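You operate a simulated robot arm through the tools that you are given. There is no shell and no other tool. Be economical: measure what you need, move in short steps, check, and stop when the job is done.

You are at the controls of a simulated robot arm. One attempt, no reset.

Task
Put one of the packs from the desk top on top of the small brown carton there.

Only the result counts: the job must be done as asked and must still hold three seconds after the hand-in. Knocking over, shifting, dropping, spilling or breaking anything else fails it.

Robot
A 7-joint arm with a two-finger parallel gripper, fixed in place. Base frame: the origin is at the foot of the arm, x ahead of it, y to its left, z up; the work surface is at about z = 760. Lengths are in mm, angles in rad, forces in N, time in s.
With the tool pointing down near the work surface it reaches from about 200 to 680 mm from the base axis. Its first joint turns from -1.152 to 1.152 rad. Payload 2.4 kg.
The TCP is the grasp point between the finger pads, 30 mm short of the fingertips. In the tool frame z runs along the fingers and y along their closing line. The gripper opens to 94 mm. The fingers are 28 mm wide and 10 mm thick; the gripper's body (50 by 96 mm) begins 55 mm behind the TCP.
Orientation is that of the tool frame in the base frame, as a unit quaternion [x, y, z, w]. With the fingers straight down and closing along the base's y, the tool's x points along the base's -x, its y along +y and its z along -z.

Tools
- The arm moves only by the tool move_arm. Its argument "motion" is a list that holds one entry, the list of rows, each a list of 7 numbers: the shift along the tool's x, y, z in cm, then the turn, a rotation vector about the tool's x, y, z in rad, then the opening, from 0 (shut) to 1 (fully open). In form: [[[tx, ty, tz, rx, ry, rz, gripper], ...]]. A call has 1 to 20 rows; each row shifts and turns the commanded pose from where the row before left it, along the tool's axes as they then stand. Each row takes 0.2 s and may step no farther than 50 mm and 0.15 rad from the row before; otherwise, or with a gripper value out of range, the whole call is refused. A pose out of reach is approached as far as the arm can. The call stops where the force on the tool passes 40 N (or 10 N more than at its start, if that is more) or the arm is blocked; 0.2 s more then pass. The fingers move at their own pace (about 153 mm/s each) and stop on an object; they squeeze with about 37 N. The grip force told is the motor's: it shows also when the fingers shut on nothing. Time passes only in rows, and 0.2 s behind the last, so rows that do not move let the fingers close. It gives the time, the measured TCP pose, the force on the tool (base axes), the opening and the grip force at its end, in the units of the frame above (readings bear some noise), and new pictures: "pictures" is both (left out), scene, wrist or none.
- Cameras (640 x 400 px; columns grow to the right, rows downward): "scene" is fixed at [40, 484.1, 1428]; the picture's right is [-0.69, -0.72, 0.00], its down [-0.51, 0.49, -0.70] and it looks along [0.51, -0.49, -0.71] (base axes); focal length 364 px, centre (320, 200). "wrist" rides on the gripper at [-37, 0, -58] in the tool frame; the picture's right is [0.00, -1.00, 0.00], its down [0.97, 0.00, -0.24] and it looks along [0.24, 0.00, 0.97] (tool axes); focal length 218 px, centre (320, 200).
- point_at(camera, pixels): for up to 12 pixels [column, row] of the newest picture of that camera ("zoom" is the newest enlarged one), the place [x, y, z] in the base frame of the surface seen there, good to about 2 mm. The clock stands still meanwhile.
- inspect(camera, box): a new picture of the part [left, top, right, bottom] of that camera's present view, enlarged. The clock stands still meanwhile.
- sign_off(): hands the job in; it is judged then, once.

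Keep the steps short. Do not move on a guess: measure, check each grasp and each placing, and mend mistakes. In all there are 60 turns and 120 pictures (those below and enlarged ones count). Leave the gripper open and the arm clear of the work at the hand-in unless told otherwise, and finish with a single line.

The tools are called as a command line: name --argument value ..., lists and objects as JSON in quotes. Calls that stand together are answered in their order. move_arm: Moves the arm, as the interface text tells. Its arguments: {"type":"object","properties":{"motion":{"type":"array","items":{"type":"array","items":{"type":"array","items":{"type":"number"}}}},"pictures":{"type":"string","enum":["both","scene","wrist","none"]}},"required":["motion"]} The other tools are called the same way: point_at (camera, pixels) gives the place of the surface under pixels of a picture; inspect (camera, box) takes an enlarged picture of a part of a camera's view; sign_off () hands the job in.

At the start:

```text
time_s: 0.0
eef_pos: [302.9, 236.0, 1103.8]
orientation: [0.0, 1.0, 0.0, 0.001]
force: [0.3, -1.1, -1.0]
gripper_width: 94.0
grasp_force: 0.1
```

scene: 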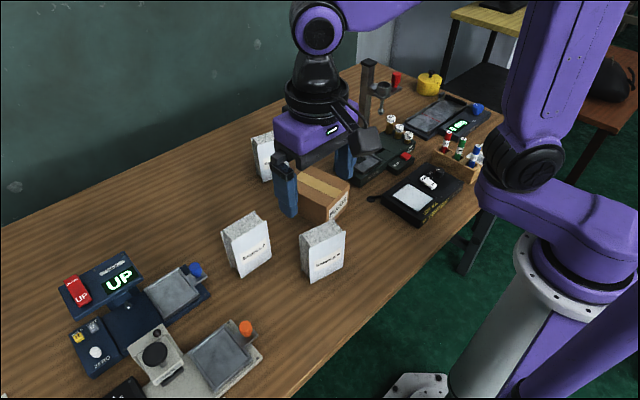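
wrist: 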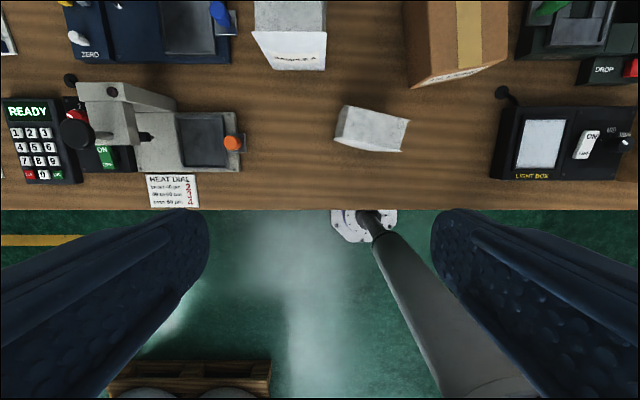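

I see three white packs (about (263,157), (246,245), (322,252)) and a brown carton near (322,193). I'll enlarge the area first.

inspect --camera "scene" --box '[210, 120, 370, 290]'

inspect --camera "wrist" --box '[230, 0, 530, 190]'

point_at --camera "scene" --pixels '[[302, 239], [336, 222], [344, 232], [308, 251], [342, 266], [307, 281], [222, 238], [250, 214], [268, 228], [229, 243], [271, 261], [239, 276]]'

point_at --camera "wrist" --pixels '[[344, 108], [408, 120], [402, 150], [336, 139], [432, 5], [503, 5], [503, 60], [412, 80], [256, 32], [325, 34], [256, 3], [327, 3]]'

```text
2.35 times, centred on (290, 205) of scene
```

zoom: 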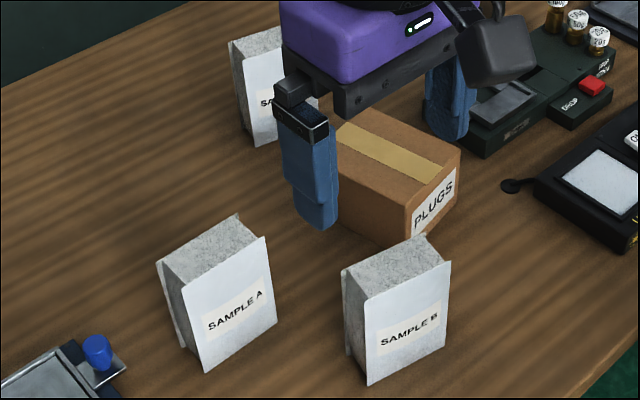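

```text
2.11 times, centred on (380, 95) of wrist
```

zoom: 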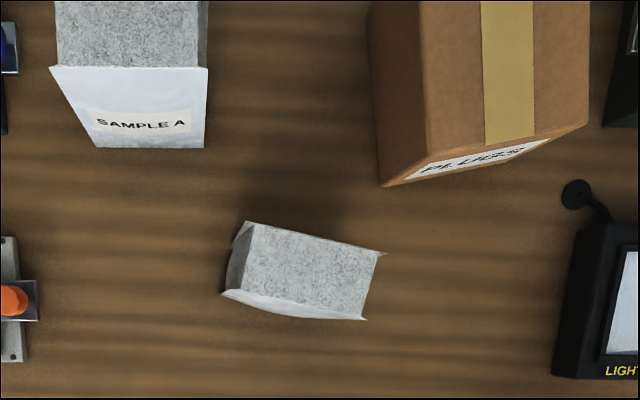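

```text
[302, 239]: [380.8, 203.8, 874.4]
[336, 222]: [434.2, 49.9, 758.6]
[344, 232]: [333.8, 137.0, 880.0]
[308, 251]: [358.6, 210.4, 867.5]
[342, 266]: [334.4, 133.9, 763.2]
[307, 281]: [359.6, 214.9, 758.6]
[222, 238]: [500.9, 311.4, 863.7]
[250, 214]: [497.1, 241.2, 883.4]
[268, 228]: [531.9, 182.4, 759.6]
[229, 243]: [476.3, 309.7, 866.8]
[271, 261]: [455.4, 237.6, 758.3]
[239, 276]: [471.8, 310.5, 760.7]
```

```text
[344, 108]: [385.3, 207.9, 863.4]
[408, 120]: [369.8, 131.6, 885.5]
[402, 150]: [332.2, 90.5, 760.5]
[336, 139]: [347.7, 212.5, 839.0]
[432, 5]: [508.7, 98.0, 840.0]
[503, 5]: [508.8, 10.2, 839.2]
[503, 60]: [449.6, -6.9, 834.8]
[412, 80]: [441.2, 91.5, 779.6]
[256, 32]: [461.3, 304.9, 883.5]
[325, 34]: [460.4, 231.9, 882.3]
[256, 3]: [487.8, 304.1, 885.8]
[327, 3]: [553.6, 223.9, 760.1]
```

Packs A and B both stand upright, about 78 x 40 x 123 mm. The carton top is at z≈840. I'll move the arm over the carton, staying high, to see its whole top.

move_arm --motion '[[[-2.5, -3, 0, 0, 0, 0, 1], [-2.5, -3, 0, 0, 0, 0, 1], [-2.5, -3, 0, 0, 0, 0, 1], [-2.5, -3, 0, 0, 0, 0, 1], [0, 0, 0, 0, 0, 0, 1]]]'

```text
time_s: 1.2
eef_pos: [401.2, 117.2, 1101.1]
orientation: [0.001, 1.0, -0.001, 0.0]
force: [-0.1, 0.4, 0.1]
gripper_width: 93.9
grasp_force: 0.1
```

scene: 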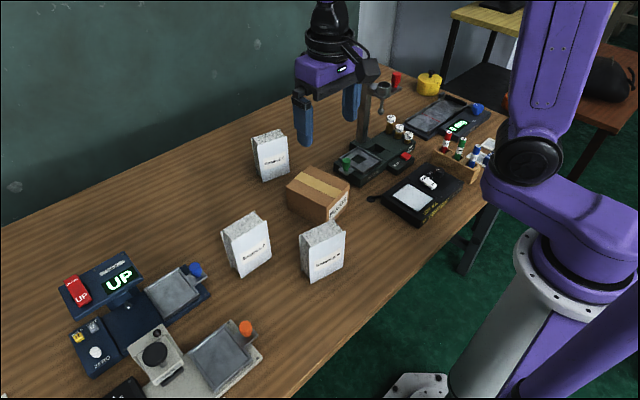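
wrist: 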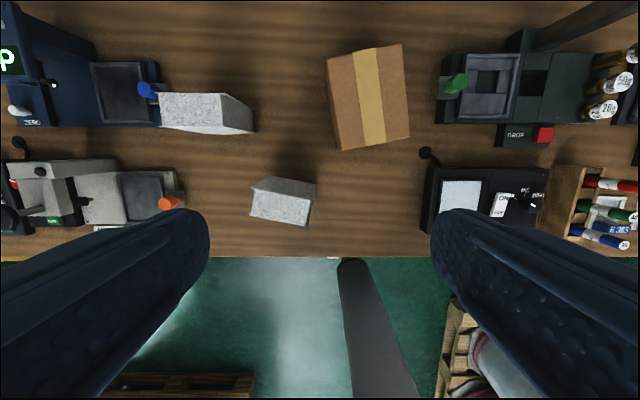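

The whole carton top and pack B are now in the wrist view. I'll zoom on the two of them so I can measure corners.

inspect --camera "wrist" --box '[235, 30, 425, 235]'

point_at --camera "wrist" --pixels '[[329, 58], [401, 46], [408, 136], [341, 149], [355, 55], [385, 143]]'

inspect --camera "scene" --box '[215, 120, 365, 290]'

```text
1.95 times, centred on (330, 132) of wrist
```

zoom: 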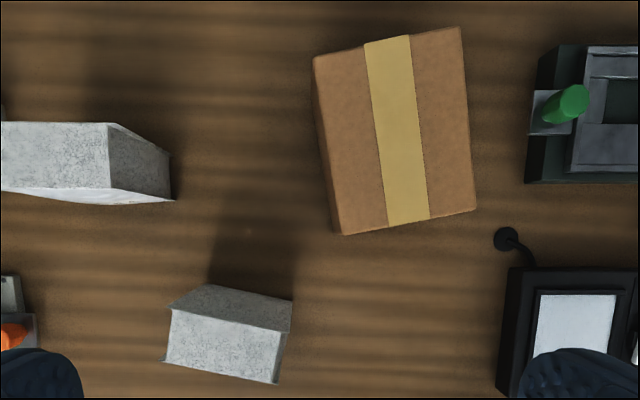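

```text
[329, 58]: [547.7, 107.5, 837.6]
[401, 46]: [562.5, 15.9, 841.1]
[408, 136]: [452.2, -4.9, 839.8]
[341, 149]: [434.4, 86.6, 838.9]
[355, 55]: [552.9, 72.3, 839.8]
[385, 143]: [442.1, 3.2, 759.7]
```

```text
2.35 times, centred on (290, 205) of scene
```

zoom: 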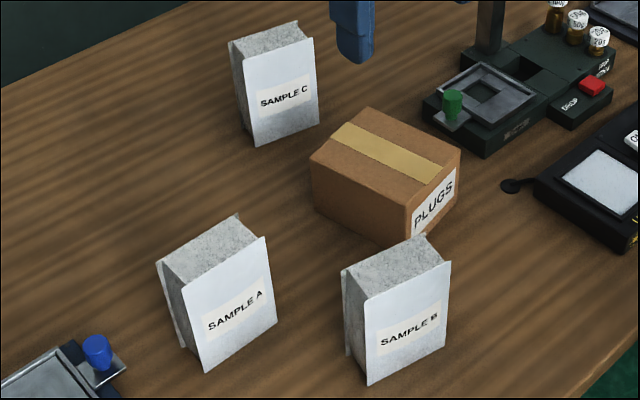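

Carton top: centre ≈ (499, 51), about 115 x 92 mm, turned ~10°. Pack A, B and C all have side fins. Next I'll zoom tighter on B in the wrist view for its top corners.

inspect --camera "wrist" --box '[235, 165, 331, 235]'

```text
5.71 times, centred on (283, 200) of wrist
```

zoom: 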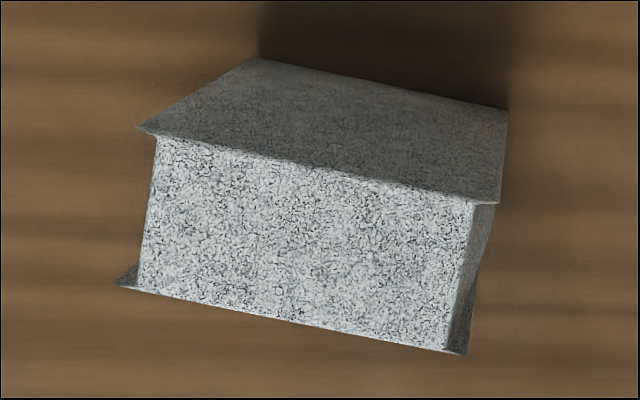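

Now I'll measure the top's corners and points on the rear face in this zoom.

point_at --camera "zoom" --pixels '[[160, 142], [468, 206], [448, 344], [145, 284], [310, 175], [300, 315], [305, 245], [320, 120], [250, 62], [505, 112], [150, 130], [490, 198]]'

```text
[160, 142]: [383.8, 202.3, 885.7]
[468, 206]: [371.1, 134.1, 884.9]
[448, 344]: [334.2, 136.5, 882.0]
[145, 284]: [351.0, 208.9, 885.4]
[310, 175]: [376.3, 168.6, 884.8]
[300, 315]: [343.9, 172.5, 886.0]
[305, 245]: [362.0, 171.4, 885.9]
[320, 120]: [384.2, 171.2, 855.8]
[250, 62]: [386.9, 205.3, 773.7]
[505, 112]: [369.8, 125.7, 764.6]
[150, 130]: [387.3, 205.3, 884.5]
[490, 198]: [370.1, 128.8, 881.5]
```

Pack B: top centre ≈ (361, 171), z 885. Its thickness normal is (0.976, -0.219), so the closing line needs a yaw of +1.35 rad. I'll move above it and turn while still high.

move_arm --motion '[[[2, 2.7, 0, 0, 0, 0, 1], [2, 2.7, 0, 0, 0, 0, 1], [0, 0, 0, 0, 0, -0.135, 1], [0, 0, 0, 0, 0, -0.135, 1], [0, 0, 0, 0, 0, -0.135, 1], [0, 0, 0, 0, 0, -0.135, 1], [0, 0, 0, 0, 0, -0.135, 1], [0, 0, 0, 0, 0, -0.135, 1], [0, 0, 0, 0, 0, -0.135, 1], [0, 0, 0, 0, 0, -0.135, 1], [0, 0, 0, 0, 0, -0.135, 1], [0, 0, 0, 0, 0, -0.135, 1], [0, 0, 4, 0, 0, 0, 1], [0, 0, 4, 0, 0, 0, 1], [0, 0, 3, 0, 0, 0, 1], [0, 0, 0, 0, 0, 0, 1]]]'

```text
time_s: 4.6
eef_pos: [358.6, 170.0, 993.0]
orientation: [-0.625, 0.781, 0.0, 0.0]
force: [0.1, -0.4, 0.2]
gripper_width: 93.9
grasp_force: 0.1
```

scene: 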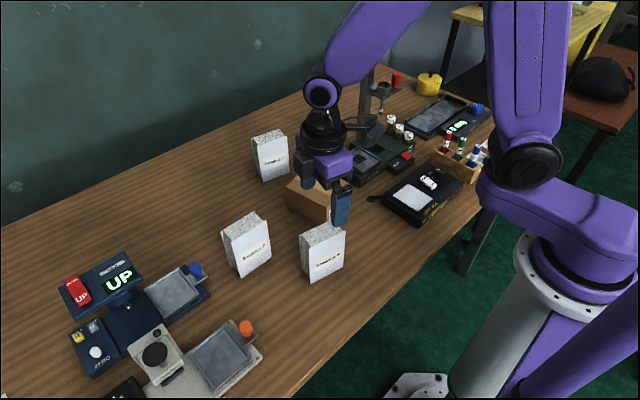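
wrist: 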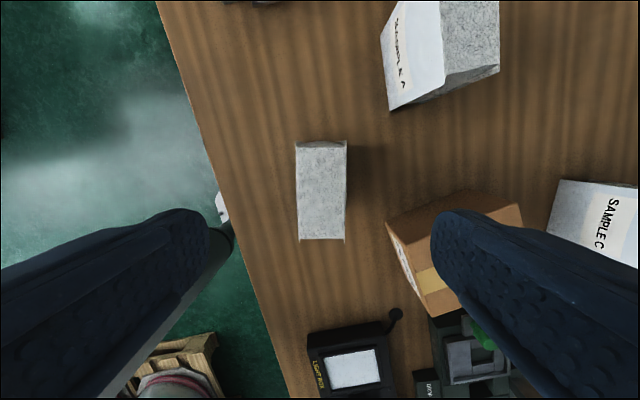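

The pack is centred (column ≈321) and square between the fingers. I'll shift 2 mm and go straight down to z≈850, staying open.

move_arm --motion '[[[0, -0.2, 3, 0, 0, 0, 1], [0, 0, 3, 0, 0, 0, 1], [0, 0, 3, 0, 0, 0, 1], [0, 0, 3, 0, 0, 0, 1], [0, 0, 2.3, 0, 0, 0, 1], [0, 0, 0, 0, 0, 0, 1]]]'

```text
time_s: 6.0
eef_pos: [362.9, 170.2, 849.3]
orientation: [-0.625, 0.781, 0.0, 0.0]
force: [-0.3, -0.1, -0.8]
gripper_width: 93.9
grasp_force: 0.1
```

scene: 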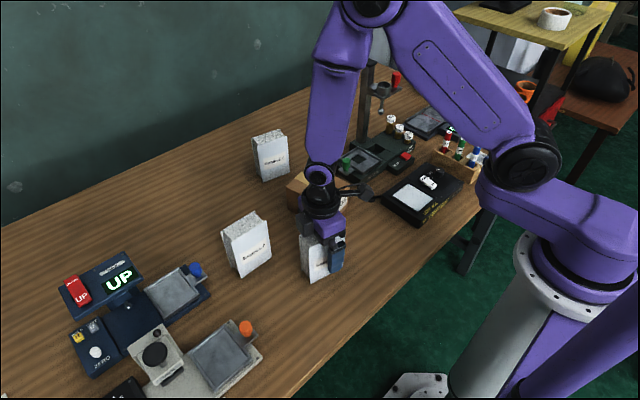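
wrist: 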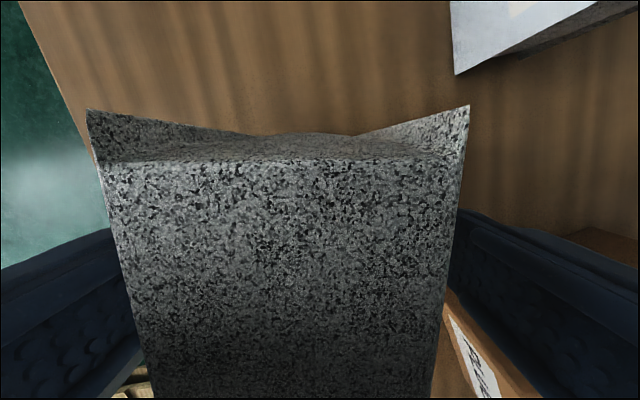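

The pack lies between the fingers with about 3–4 mm of offset towards tool +y (columns 117–448 at row 200). I'll correct that, then close gradually.

move_arm --motion '[[[0, 0.35, 0, 0, 0, 0, 1], [0, 0, 0, 0, 0, 0, 0.8], [0, 0, 0, 0, 0, 0, 0.6], [0, 0, 0, 0, 0, 0, 0.5], [0, 0, 0, 0, 0, 0, 0.4], [0, 0, 0, 0, 0, 0, 0.3], [0, 0, 0, 0, 0, 0, 0.2], [0, 0, 0, 0, 0, 0, 0], [0, 0, 0, 0, 0, 0, 0]]]'

```text
time_s: 8.0
eef_pos: [361.1, 170.4, 850.3]
orientation: [-0.625, 0.781, -0.001, 0.001]
force: [-1.1, 0.8, 1.6]
gripper_width: 54.1
grasp_force: 37.4
```

scene: 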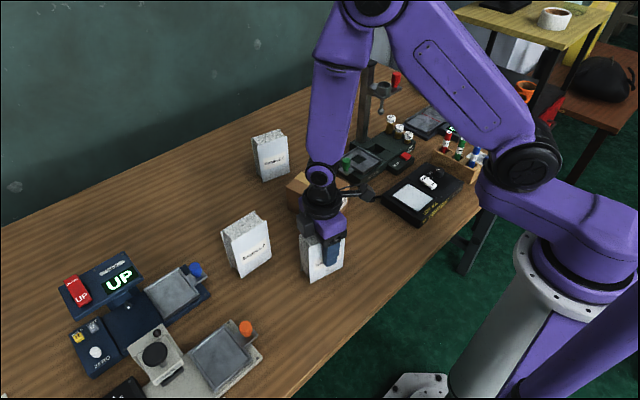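
wrist: 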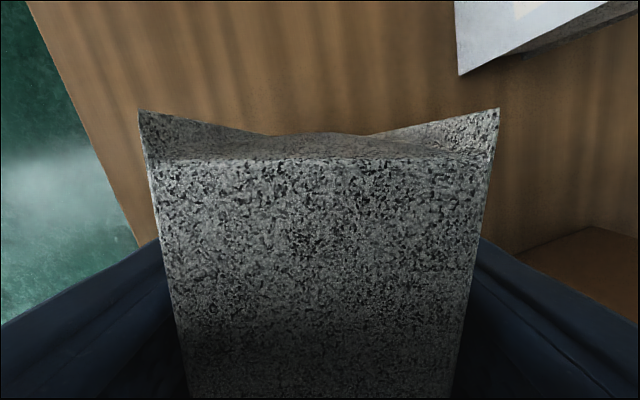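

The fingers stopped at 54 mm with 37 N on the pack (its faces bulge below the top). I'll lift a little and check that it holds.

move_arm --motion '[[[0, 0, -0.5, 0, 0, 0, 0], [0, 0, -1, 0, 0, 0, 0], [0, 0, -1.5, 0, 0, 0, 0], [0, 0, -1, 0, 0, 0, 0], [0, 0, 0, 0, 0, 0, 0]]]'

```text
time_s: 9.2
eef_pos: [362.3, 172.4, 888.8]
orientation: [-0.625, 0.781, 0.0, 0.0]
force: [0.6, -0.5, -3.3]
gripper_width: 54.1
grasp_force: 37.0
```

scene: 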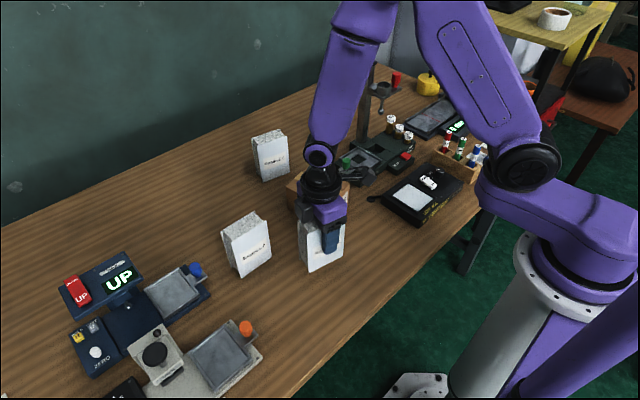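
wrist: 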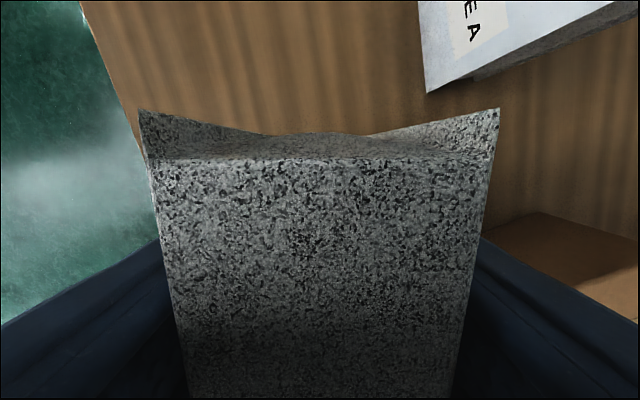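

The pack is held: the weight shows as -3.3 N and its view hasn't changed. I'll lift to z≈1020, turn back 1.17 rad so the closing line matches the carton's short side, and move above the carton's centre.

move_arm --motion '[[[0, 0, -3.3, 0, 0, 0, 0], [0, 0, -3.3, 0, 0, 0, 0], [0, 0, -3.3, 0, 0, 0, 0], [0, 0, -3.3, 0, 0, 0, 0], [0, 0, 0, 0, 0, 0.117, 0], [0, 0, 0, 0, 0, 0.117, 0], [0, 0, 0, 0, 0, 0.117, 0], [0, 0, 0, 0, 0, 0.117, 0], [0, 0, 0, 0, 0, 0.117, 0], [0, 0, 0, 0, 0, 0.117, 0], [0, 0, 0, 0, 0, 0.117, 0], [0, 0, 0, 0, 0, 0.117, 0], [0, 0, 0, 0, 0, 0.117, 0], [0, 0, 0, 0, 0, 0.117, 0], [-2.26, -2.87, 0, 0, 0, 0, 0], [-2.26, -2.87, 0, 0, 0, 0, 0], [-2.26, -2.87, 0, 0, 0, 0, 0], [-2.26, -2.87, 0, 0, 0, 0, 0], [-2.26, -2.87, 0, 0, 0, 0, 0], [0, 0, 0, 0, 0, 0, 0]]]'

```text
time_s: 13.4
eef_pos: [496.1, 48.0, 1021.3]
orientation: [-0.09, 0.996, -0.001, 0.0]
force: [0.4, -0.3, -3.1]
gripper_width: 54.1
grasp_force: 36.7
```

scene: 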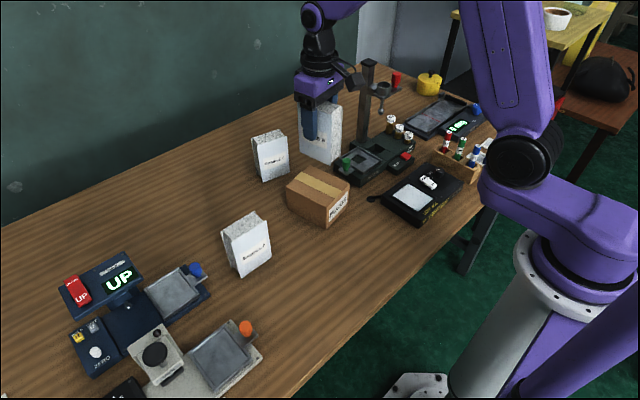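
wrist: 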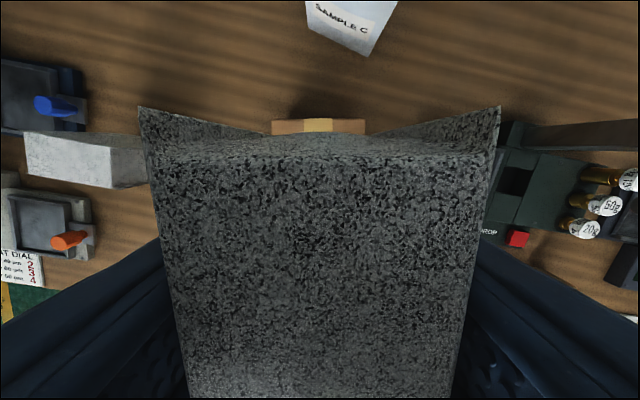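

The far edge of the carton shows centred (columns 272–366). I'll check the carton's top corners in the scene view before lowering.

inspect --camera "scene" --box '[270, 150, 366, 235]'

point_at --camera "scene" --pixels '[[289, 184], [312, 167], [348, 183], [326, 203], [319, 184]]'

```text
4.71 times, centred on (318, 192) of scene
```

zoom: 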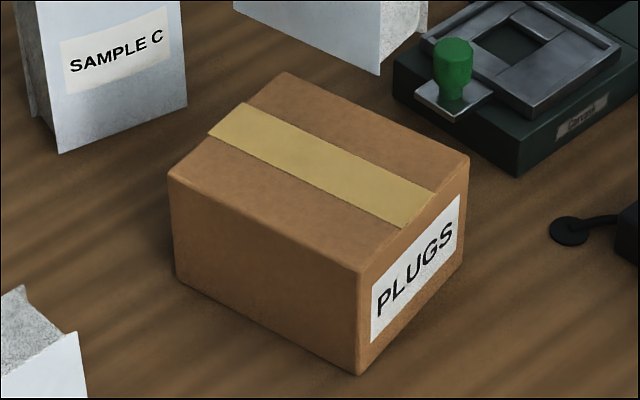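

```text
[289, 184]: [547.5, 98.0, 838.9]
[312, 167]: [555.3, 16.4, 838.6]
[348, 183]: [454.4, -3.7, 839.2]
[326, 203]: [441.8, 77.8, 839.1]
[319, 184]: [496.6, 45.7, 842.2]
```

The carton centre checks out at ≈ (499, 49), top z ≈ 839.5, so contact should come at TCP z ≈ 930. I'll lower to about 938 first.

move_arm --motion '[[[-0.3, 0, 2.5, 0, 0, 0, 0], [0, 0, 2.5, 0, 0, 0, 0], [0, 0, 2, 0, 0, 0, 0], [0, 0, 1.3, 0, 0, 0, 0], [0, 0, 0, 0, 0, 0, 0]]]'

inspect --camera "scene" --box '[260, 90, 380, 235]'

```text
time_s: 14.6
eef_pos: [501.2, 49.5, 937.5]
orientation: [-0.089, 0.996, 0.0, 0.0]
force: [0.4, 0.1, -2.6]
gripper_width: 54.3
grasp_force: 36.4
```

scene: 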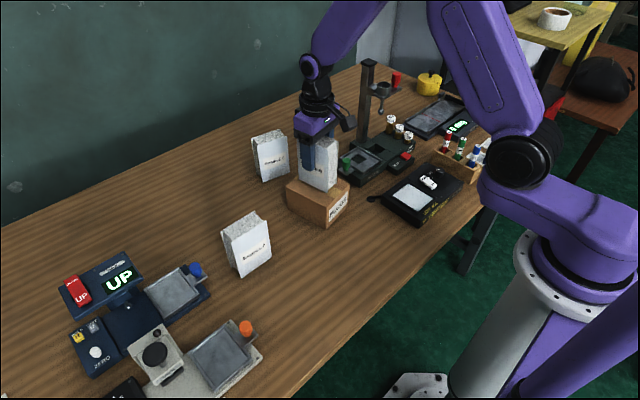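
wrist: 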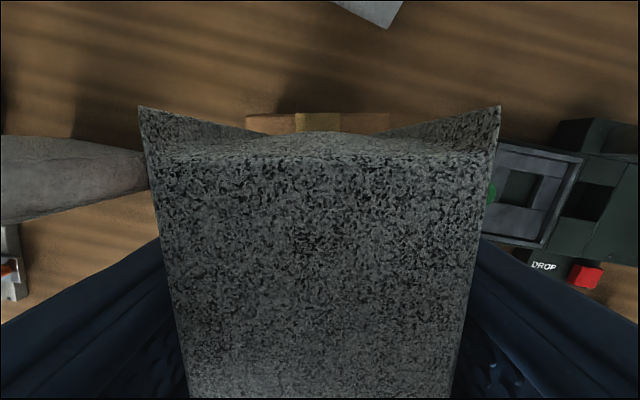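

```text
2.76 times, centred on (320, 162) of scene
```

zoom: 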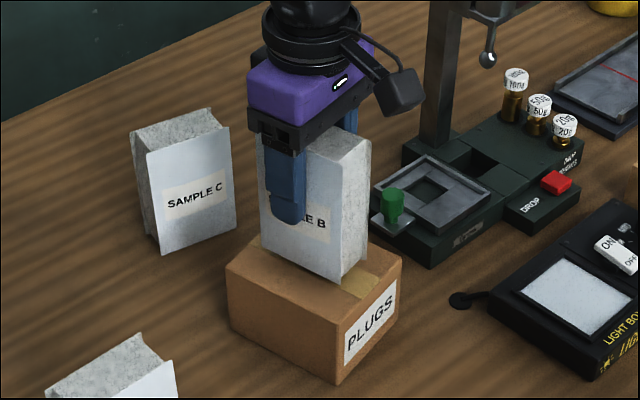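

The pack is well over the carton top and parallel to it. I'll lower in small steps and watch the force.

move_arm --motion '[[[0, 0, 0.2, 0, 0, 0, 0], [0, 0, 0.2, 0, 0, 0, 0], [0, 0, 0.1, 0, 0, 0, 0], [0, 0, 0, 0, 0, 0, 0]]]' --pictures "none"

```text
time_s: 15.6
eef_pos: [501.0, 49.1, 933.1]
orientation: [-0.089, 0.996, 0.0, 0.0]
force: [0.0, 0.8, -2.5]
gripper_width: 54.2
grasp_force: 37.0
```

No contact yet (-2.5 N). I'll keep going down in 1 mm steps.

move_arm --motion '[[[0, 0, 0.1, 0, 0, 0, 0], [0, 0, 0.1, 0, 0, 0, 0], [0, 0, 0, 0, 0, 0, 0]]]' --pictures "none"

```text
time_s: 16.4
eef_pos: [501.2, 50.1, 932.0]
orientation: [-0.089, 0.996, -0.001, 0.0]
force: [-0.1, 0.6, -3.9]
gripper_width: 54.4
grasp_force: 36.7
```

Still no contact, so 1 mm more.

move_arm --motion '[[[0, 0, 0.1, 0, 0, 0, 0], [0, 0, 0, 0, 0, 0, 0]]]' --pictures "none"

inspect --camera "scene" --box '[290, 160, 350, 220]'

```text
time_s: 17.0
eef_pos: [500.1, 49.6, 929.7]
orientation: [-0.09, 0.996, 0.0, -0.001]
force: [0.2, 1.2, -2.6]
gripper_width: 54.0
grasp_force: 37.1
```

```text
6.67 times, centred on (320, 190) of scene
```

zoom: 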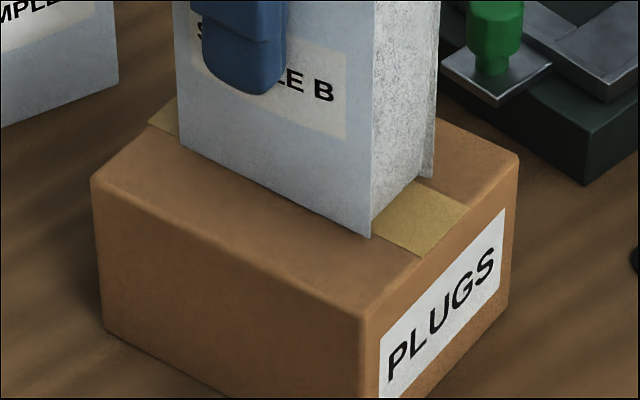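

It's very close in the zoom, but the force is unchanged. Another 1 mm step.

move_arm --motion '[[[0, 0, 0.1, 0, 0, 0, 0], [0, 0, 0, 0, 0, 0, 0]]]' --pictures "none"

```text
time_s: 17.6
eef_pos: [500.2, 49.5, 930.0]
orientation: [-0.09, 0.996, -0.001, 0.0]
force: [-2.1, -0.7, 7.9]
gripper_width: 54.0
grasp_force: 37.1
```

Contact: the force turned to +7.9 N upward, so the pack rests on the carton. I'll release gently.

move_arm --motion '[[[0, 0, 0, 0, 0, 0, 0.58], [0, 0, 0, 0, 0, 0, 0.6], [0, 0, 0, 0, 0, 0, 0.65], [0, 0, 0, 0, 0, 0, 0.72], [0, 0, 0, 0, 0, 0, 0.85], [0, 0, 0, 0, 0, 0, 1], [0, 0, 0, 0, 0, 0, 1]]]'

```text
time_s: 19.2
eef_pos: [500.5, 50.9, 930.4]
orientation: [-0.09, 0.996, 0.0, 0.0]
force: [-0.6, -0.1, -0.1]
gripper_width: 94.0
grasp_force: 0.1
```

scene: 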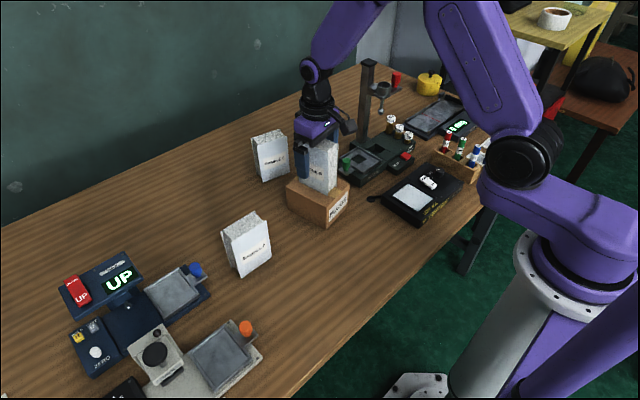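
wrist: 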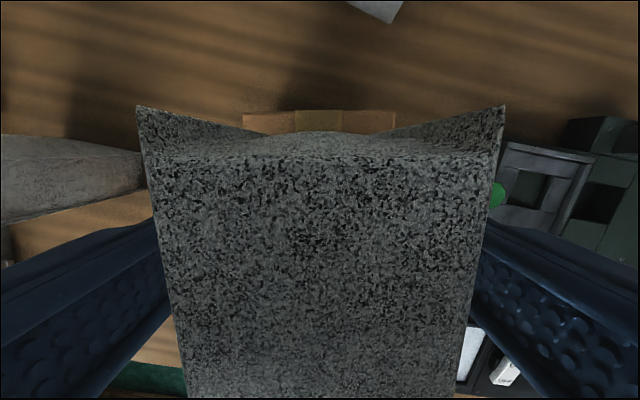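

The fingers are open and clear on both sides, and the pack stands. I'll rise straight up, then back away.

move_arm --motion '[[[0, 0, -1, 0, 0, 0, 1], [0, 0, -2, 0, 0, 0, 1], [0, 0, -3, 0, 0, 0, 1], [0, 0, -3, 0, 0, 0, 1], [0, 0, -3, 0, 0, 0, 1], [0, 0, -3, 0, 0, 0, 1], [0, 0, -3, 0, 0, 0, 1], [4, 0, 0, 0, 0, 0, 1], [4, 0, 0, 0, 0, 0, 1], [4, 0, 0, 0, 0, 0, 1], [0, 0, 0, 0, 0, 0, 1]]]'

inspect --camera "scene" --box '[240, 100, 380, 240]'

```text
time_s: 21.6
eef_pos: [383.9, 26.4, 1110.7]
orientation: [-0.09, 0.996, 0.0, 0.0]
force: [-0.7, -0.4, 0.6]
gripper_width: 94.3
grasp_force: 0.1
```

scene: 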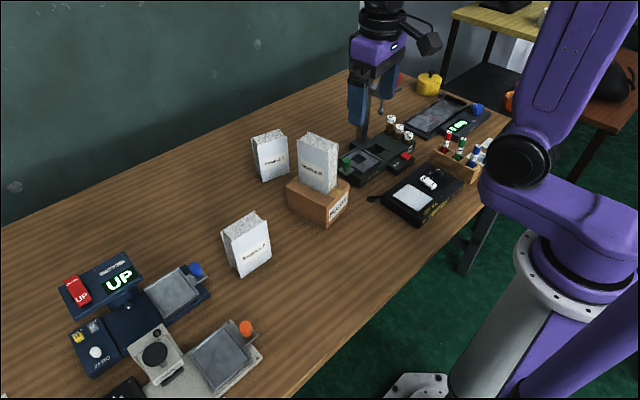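
wrist: 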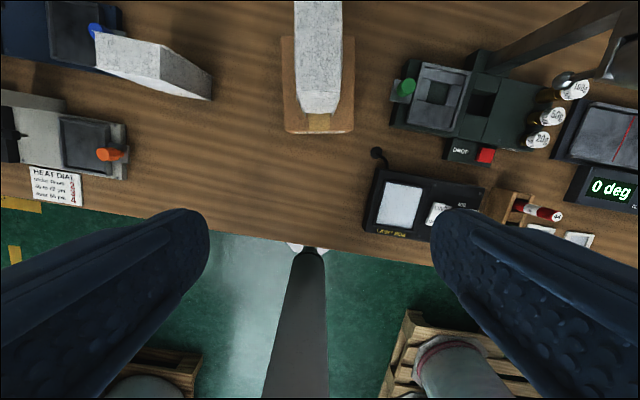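

```text
2.86 times, centred on (310, 170) of scene
```

zoom: 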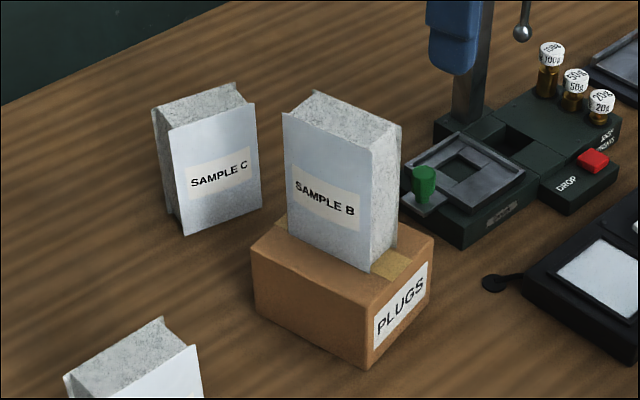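

Pack B stands upright in the middle of the carton. The carton and the other packs haven't moved, and the open gripper is clear, so I'm handing in.

sign_off

```text
The job is handed in.
```

Done: the Sample B pack is standing upright on top of the small brown carton, nothing else was moved, and the job is handed in.
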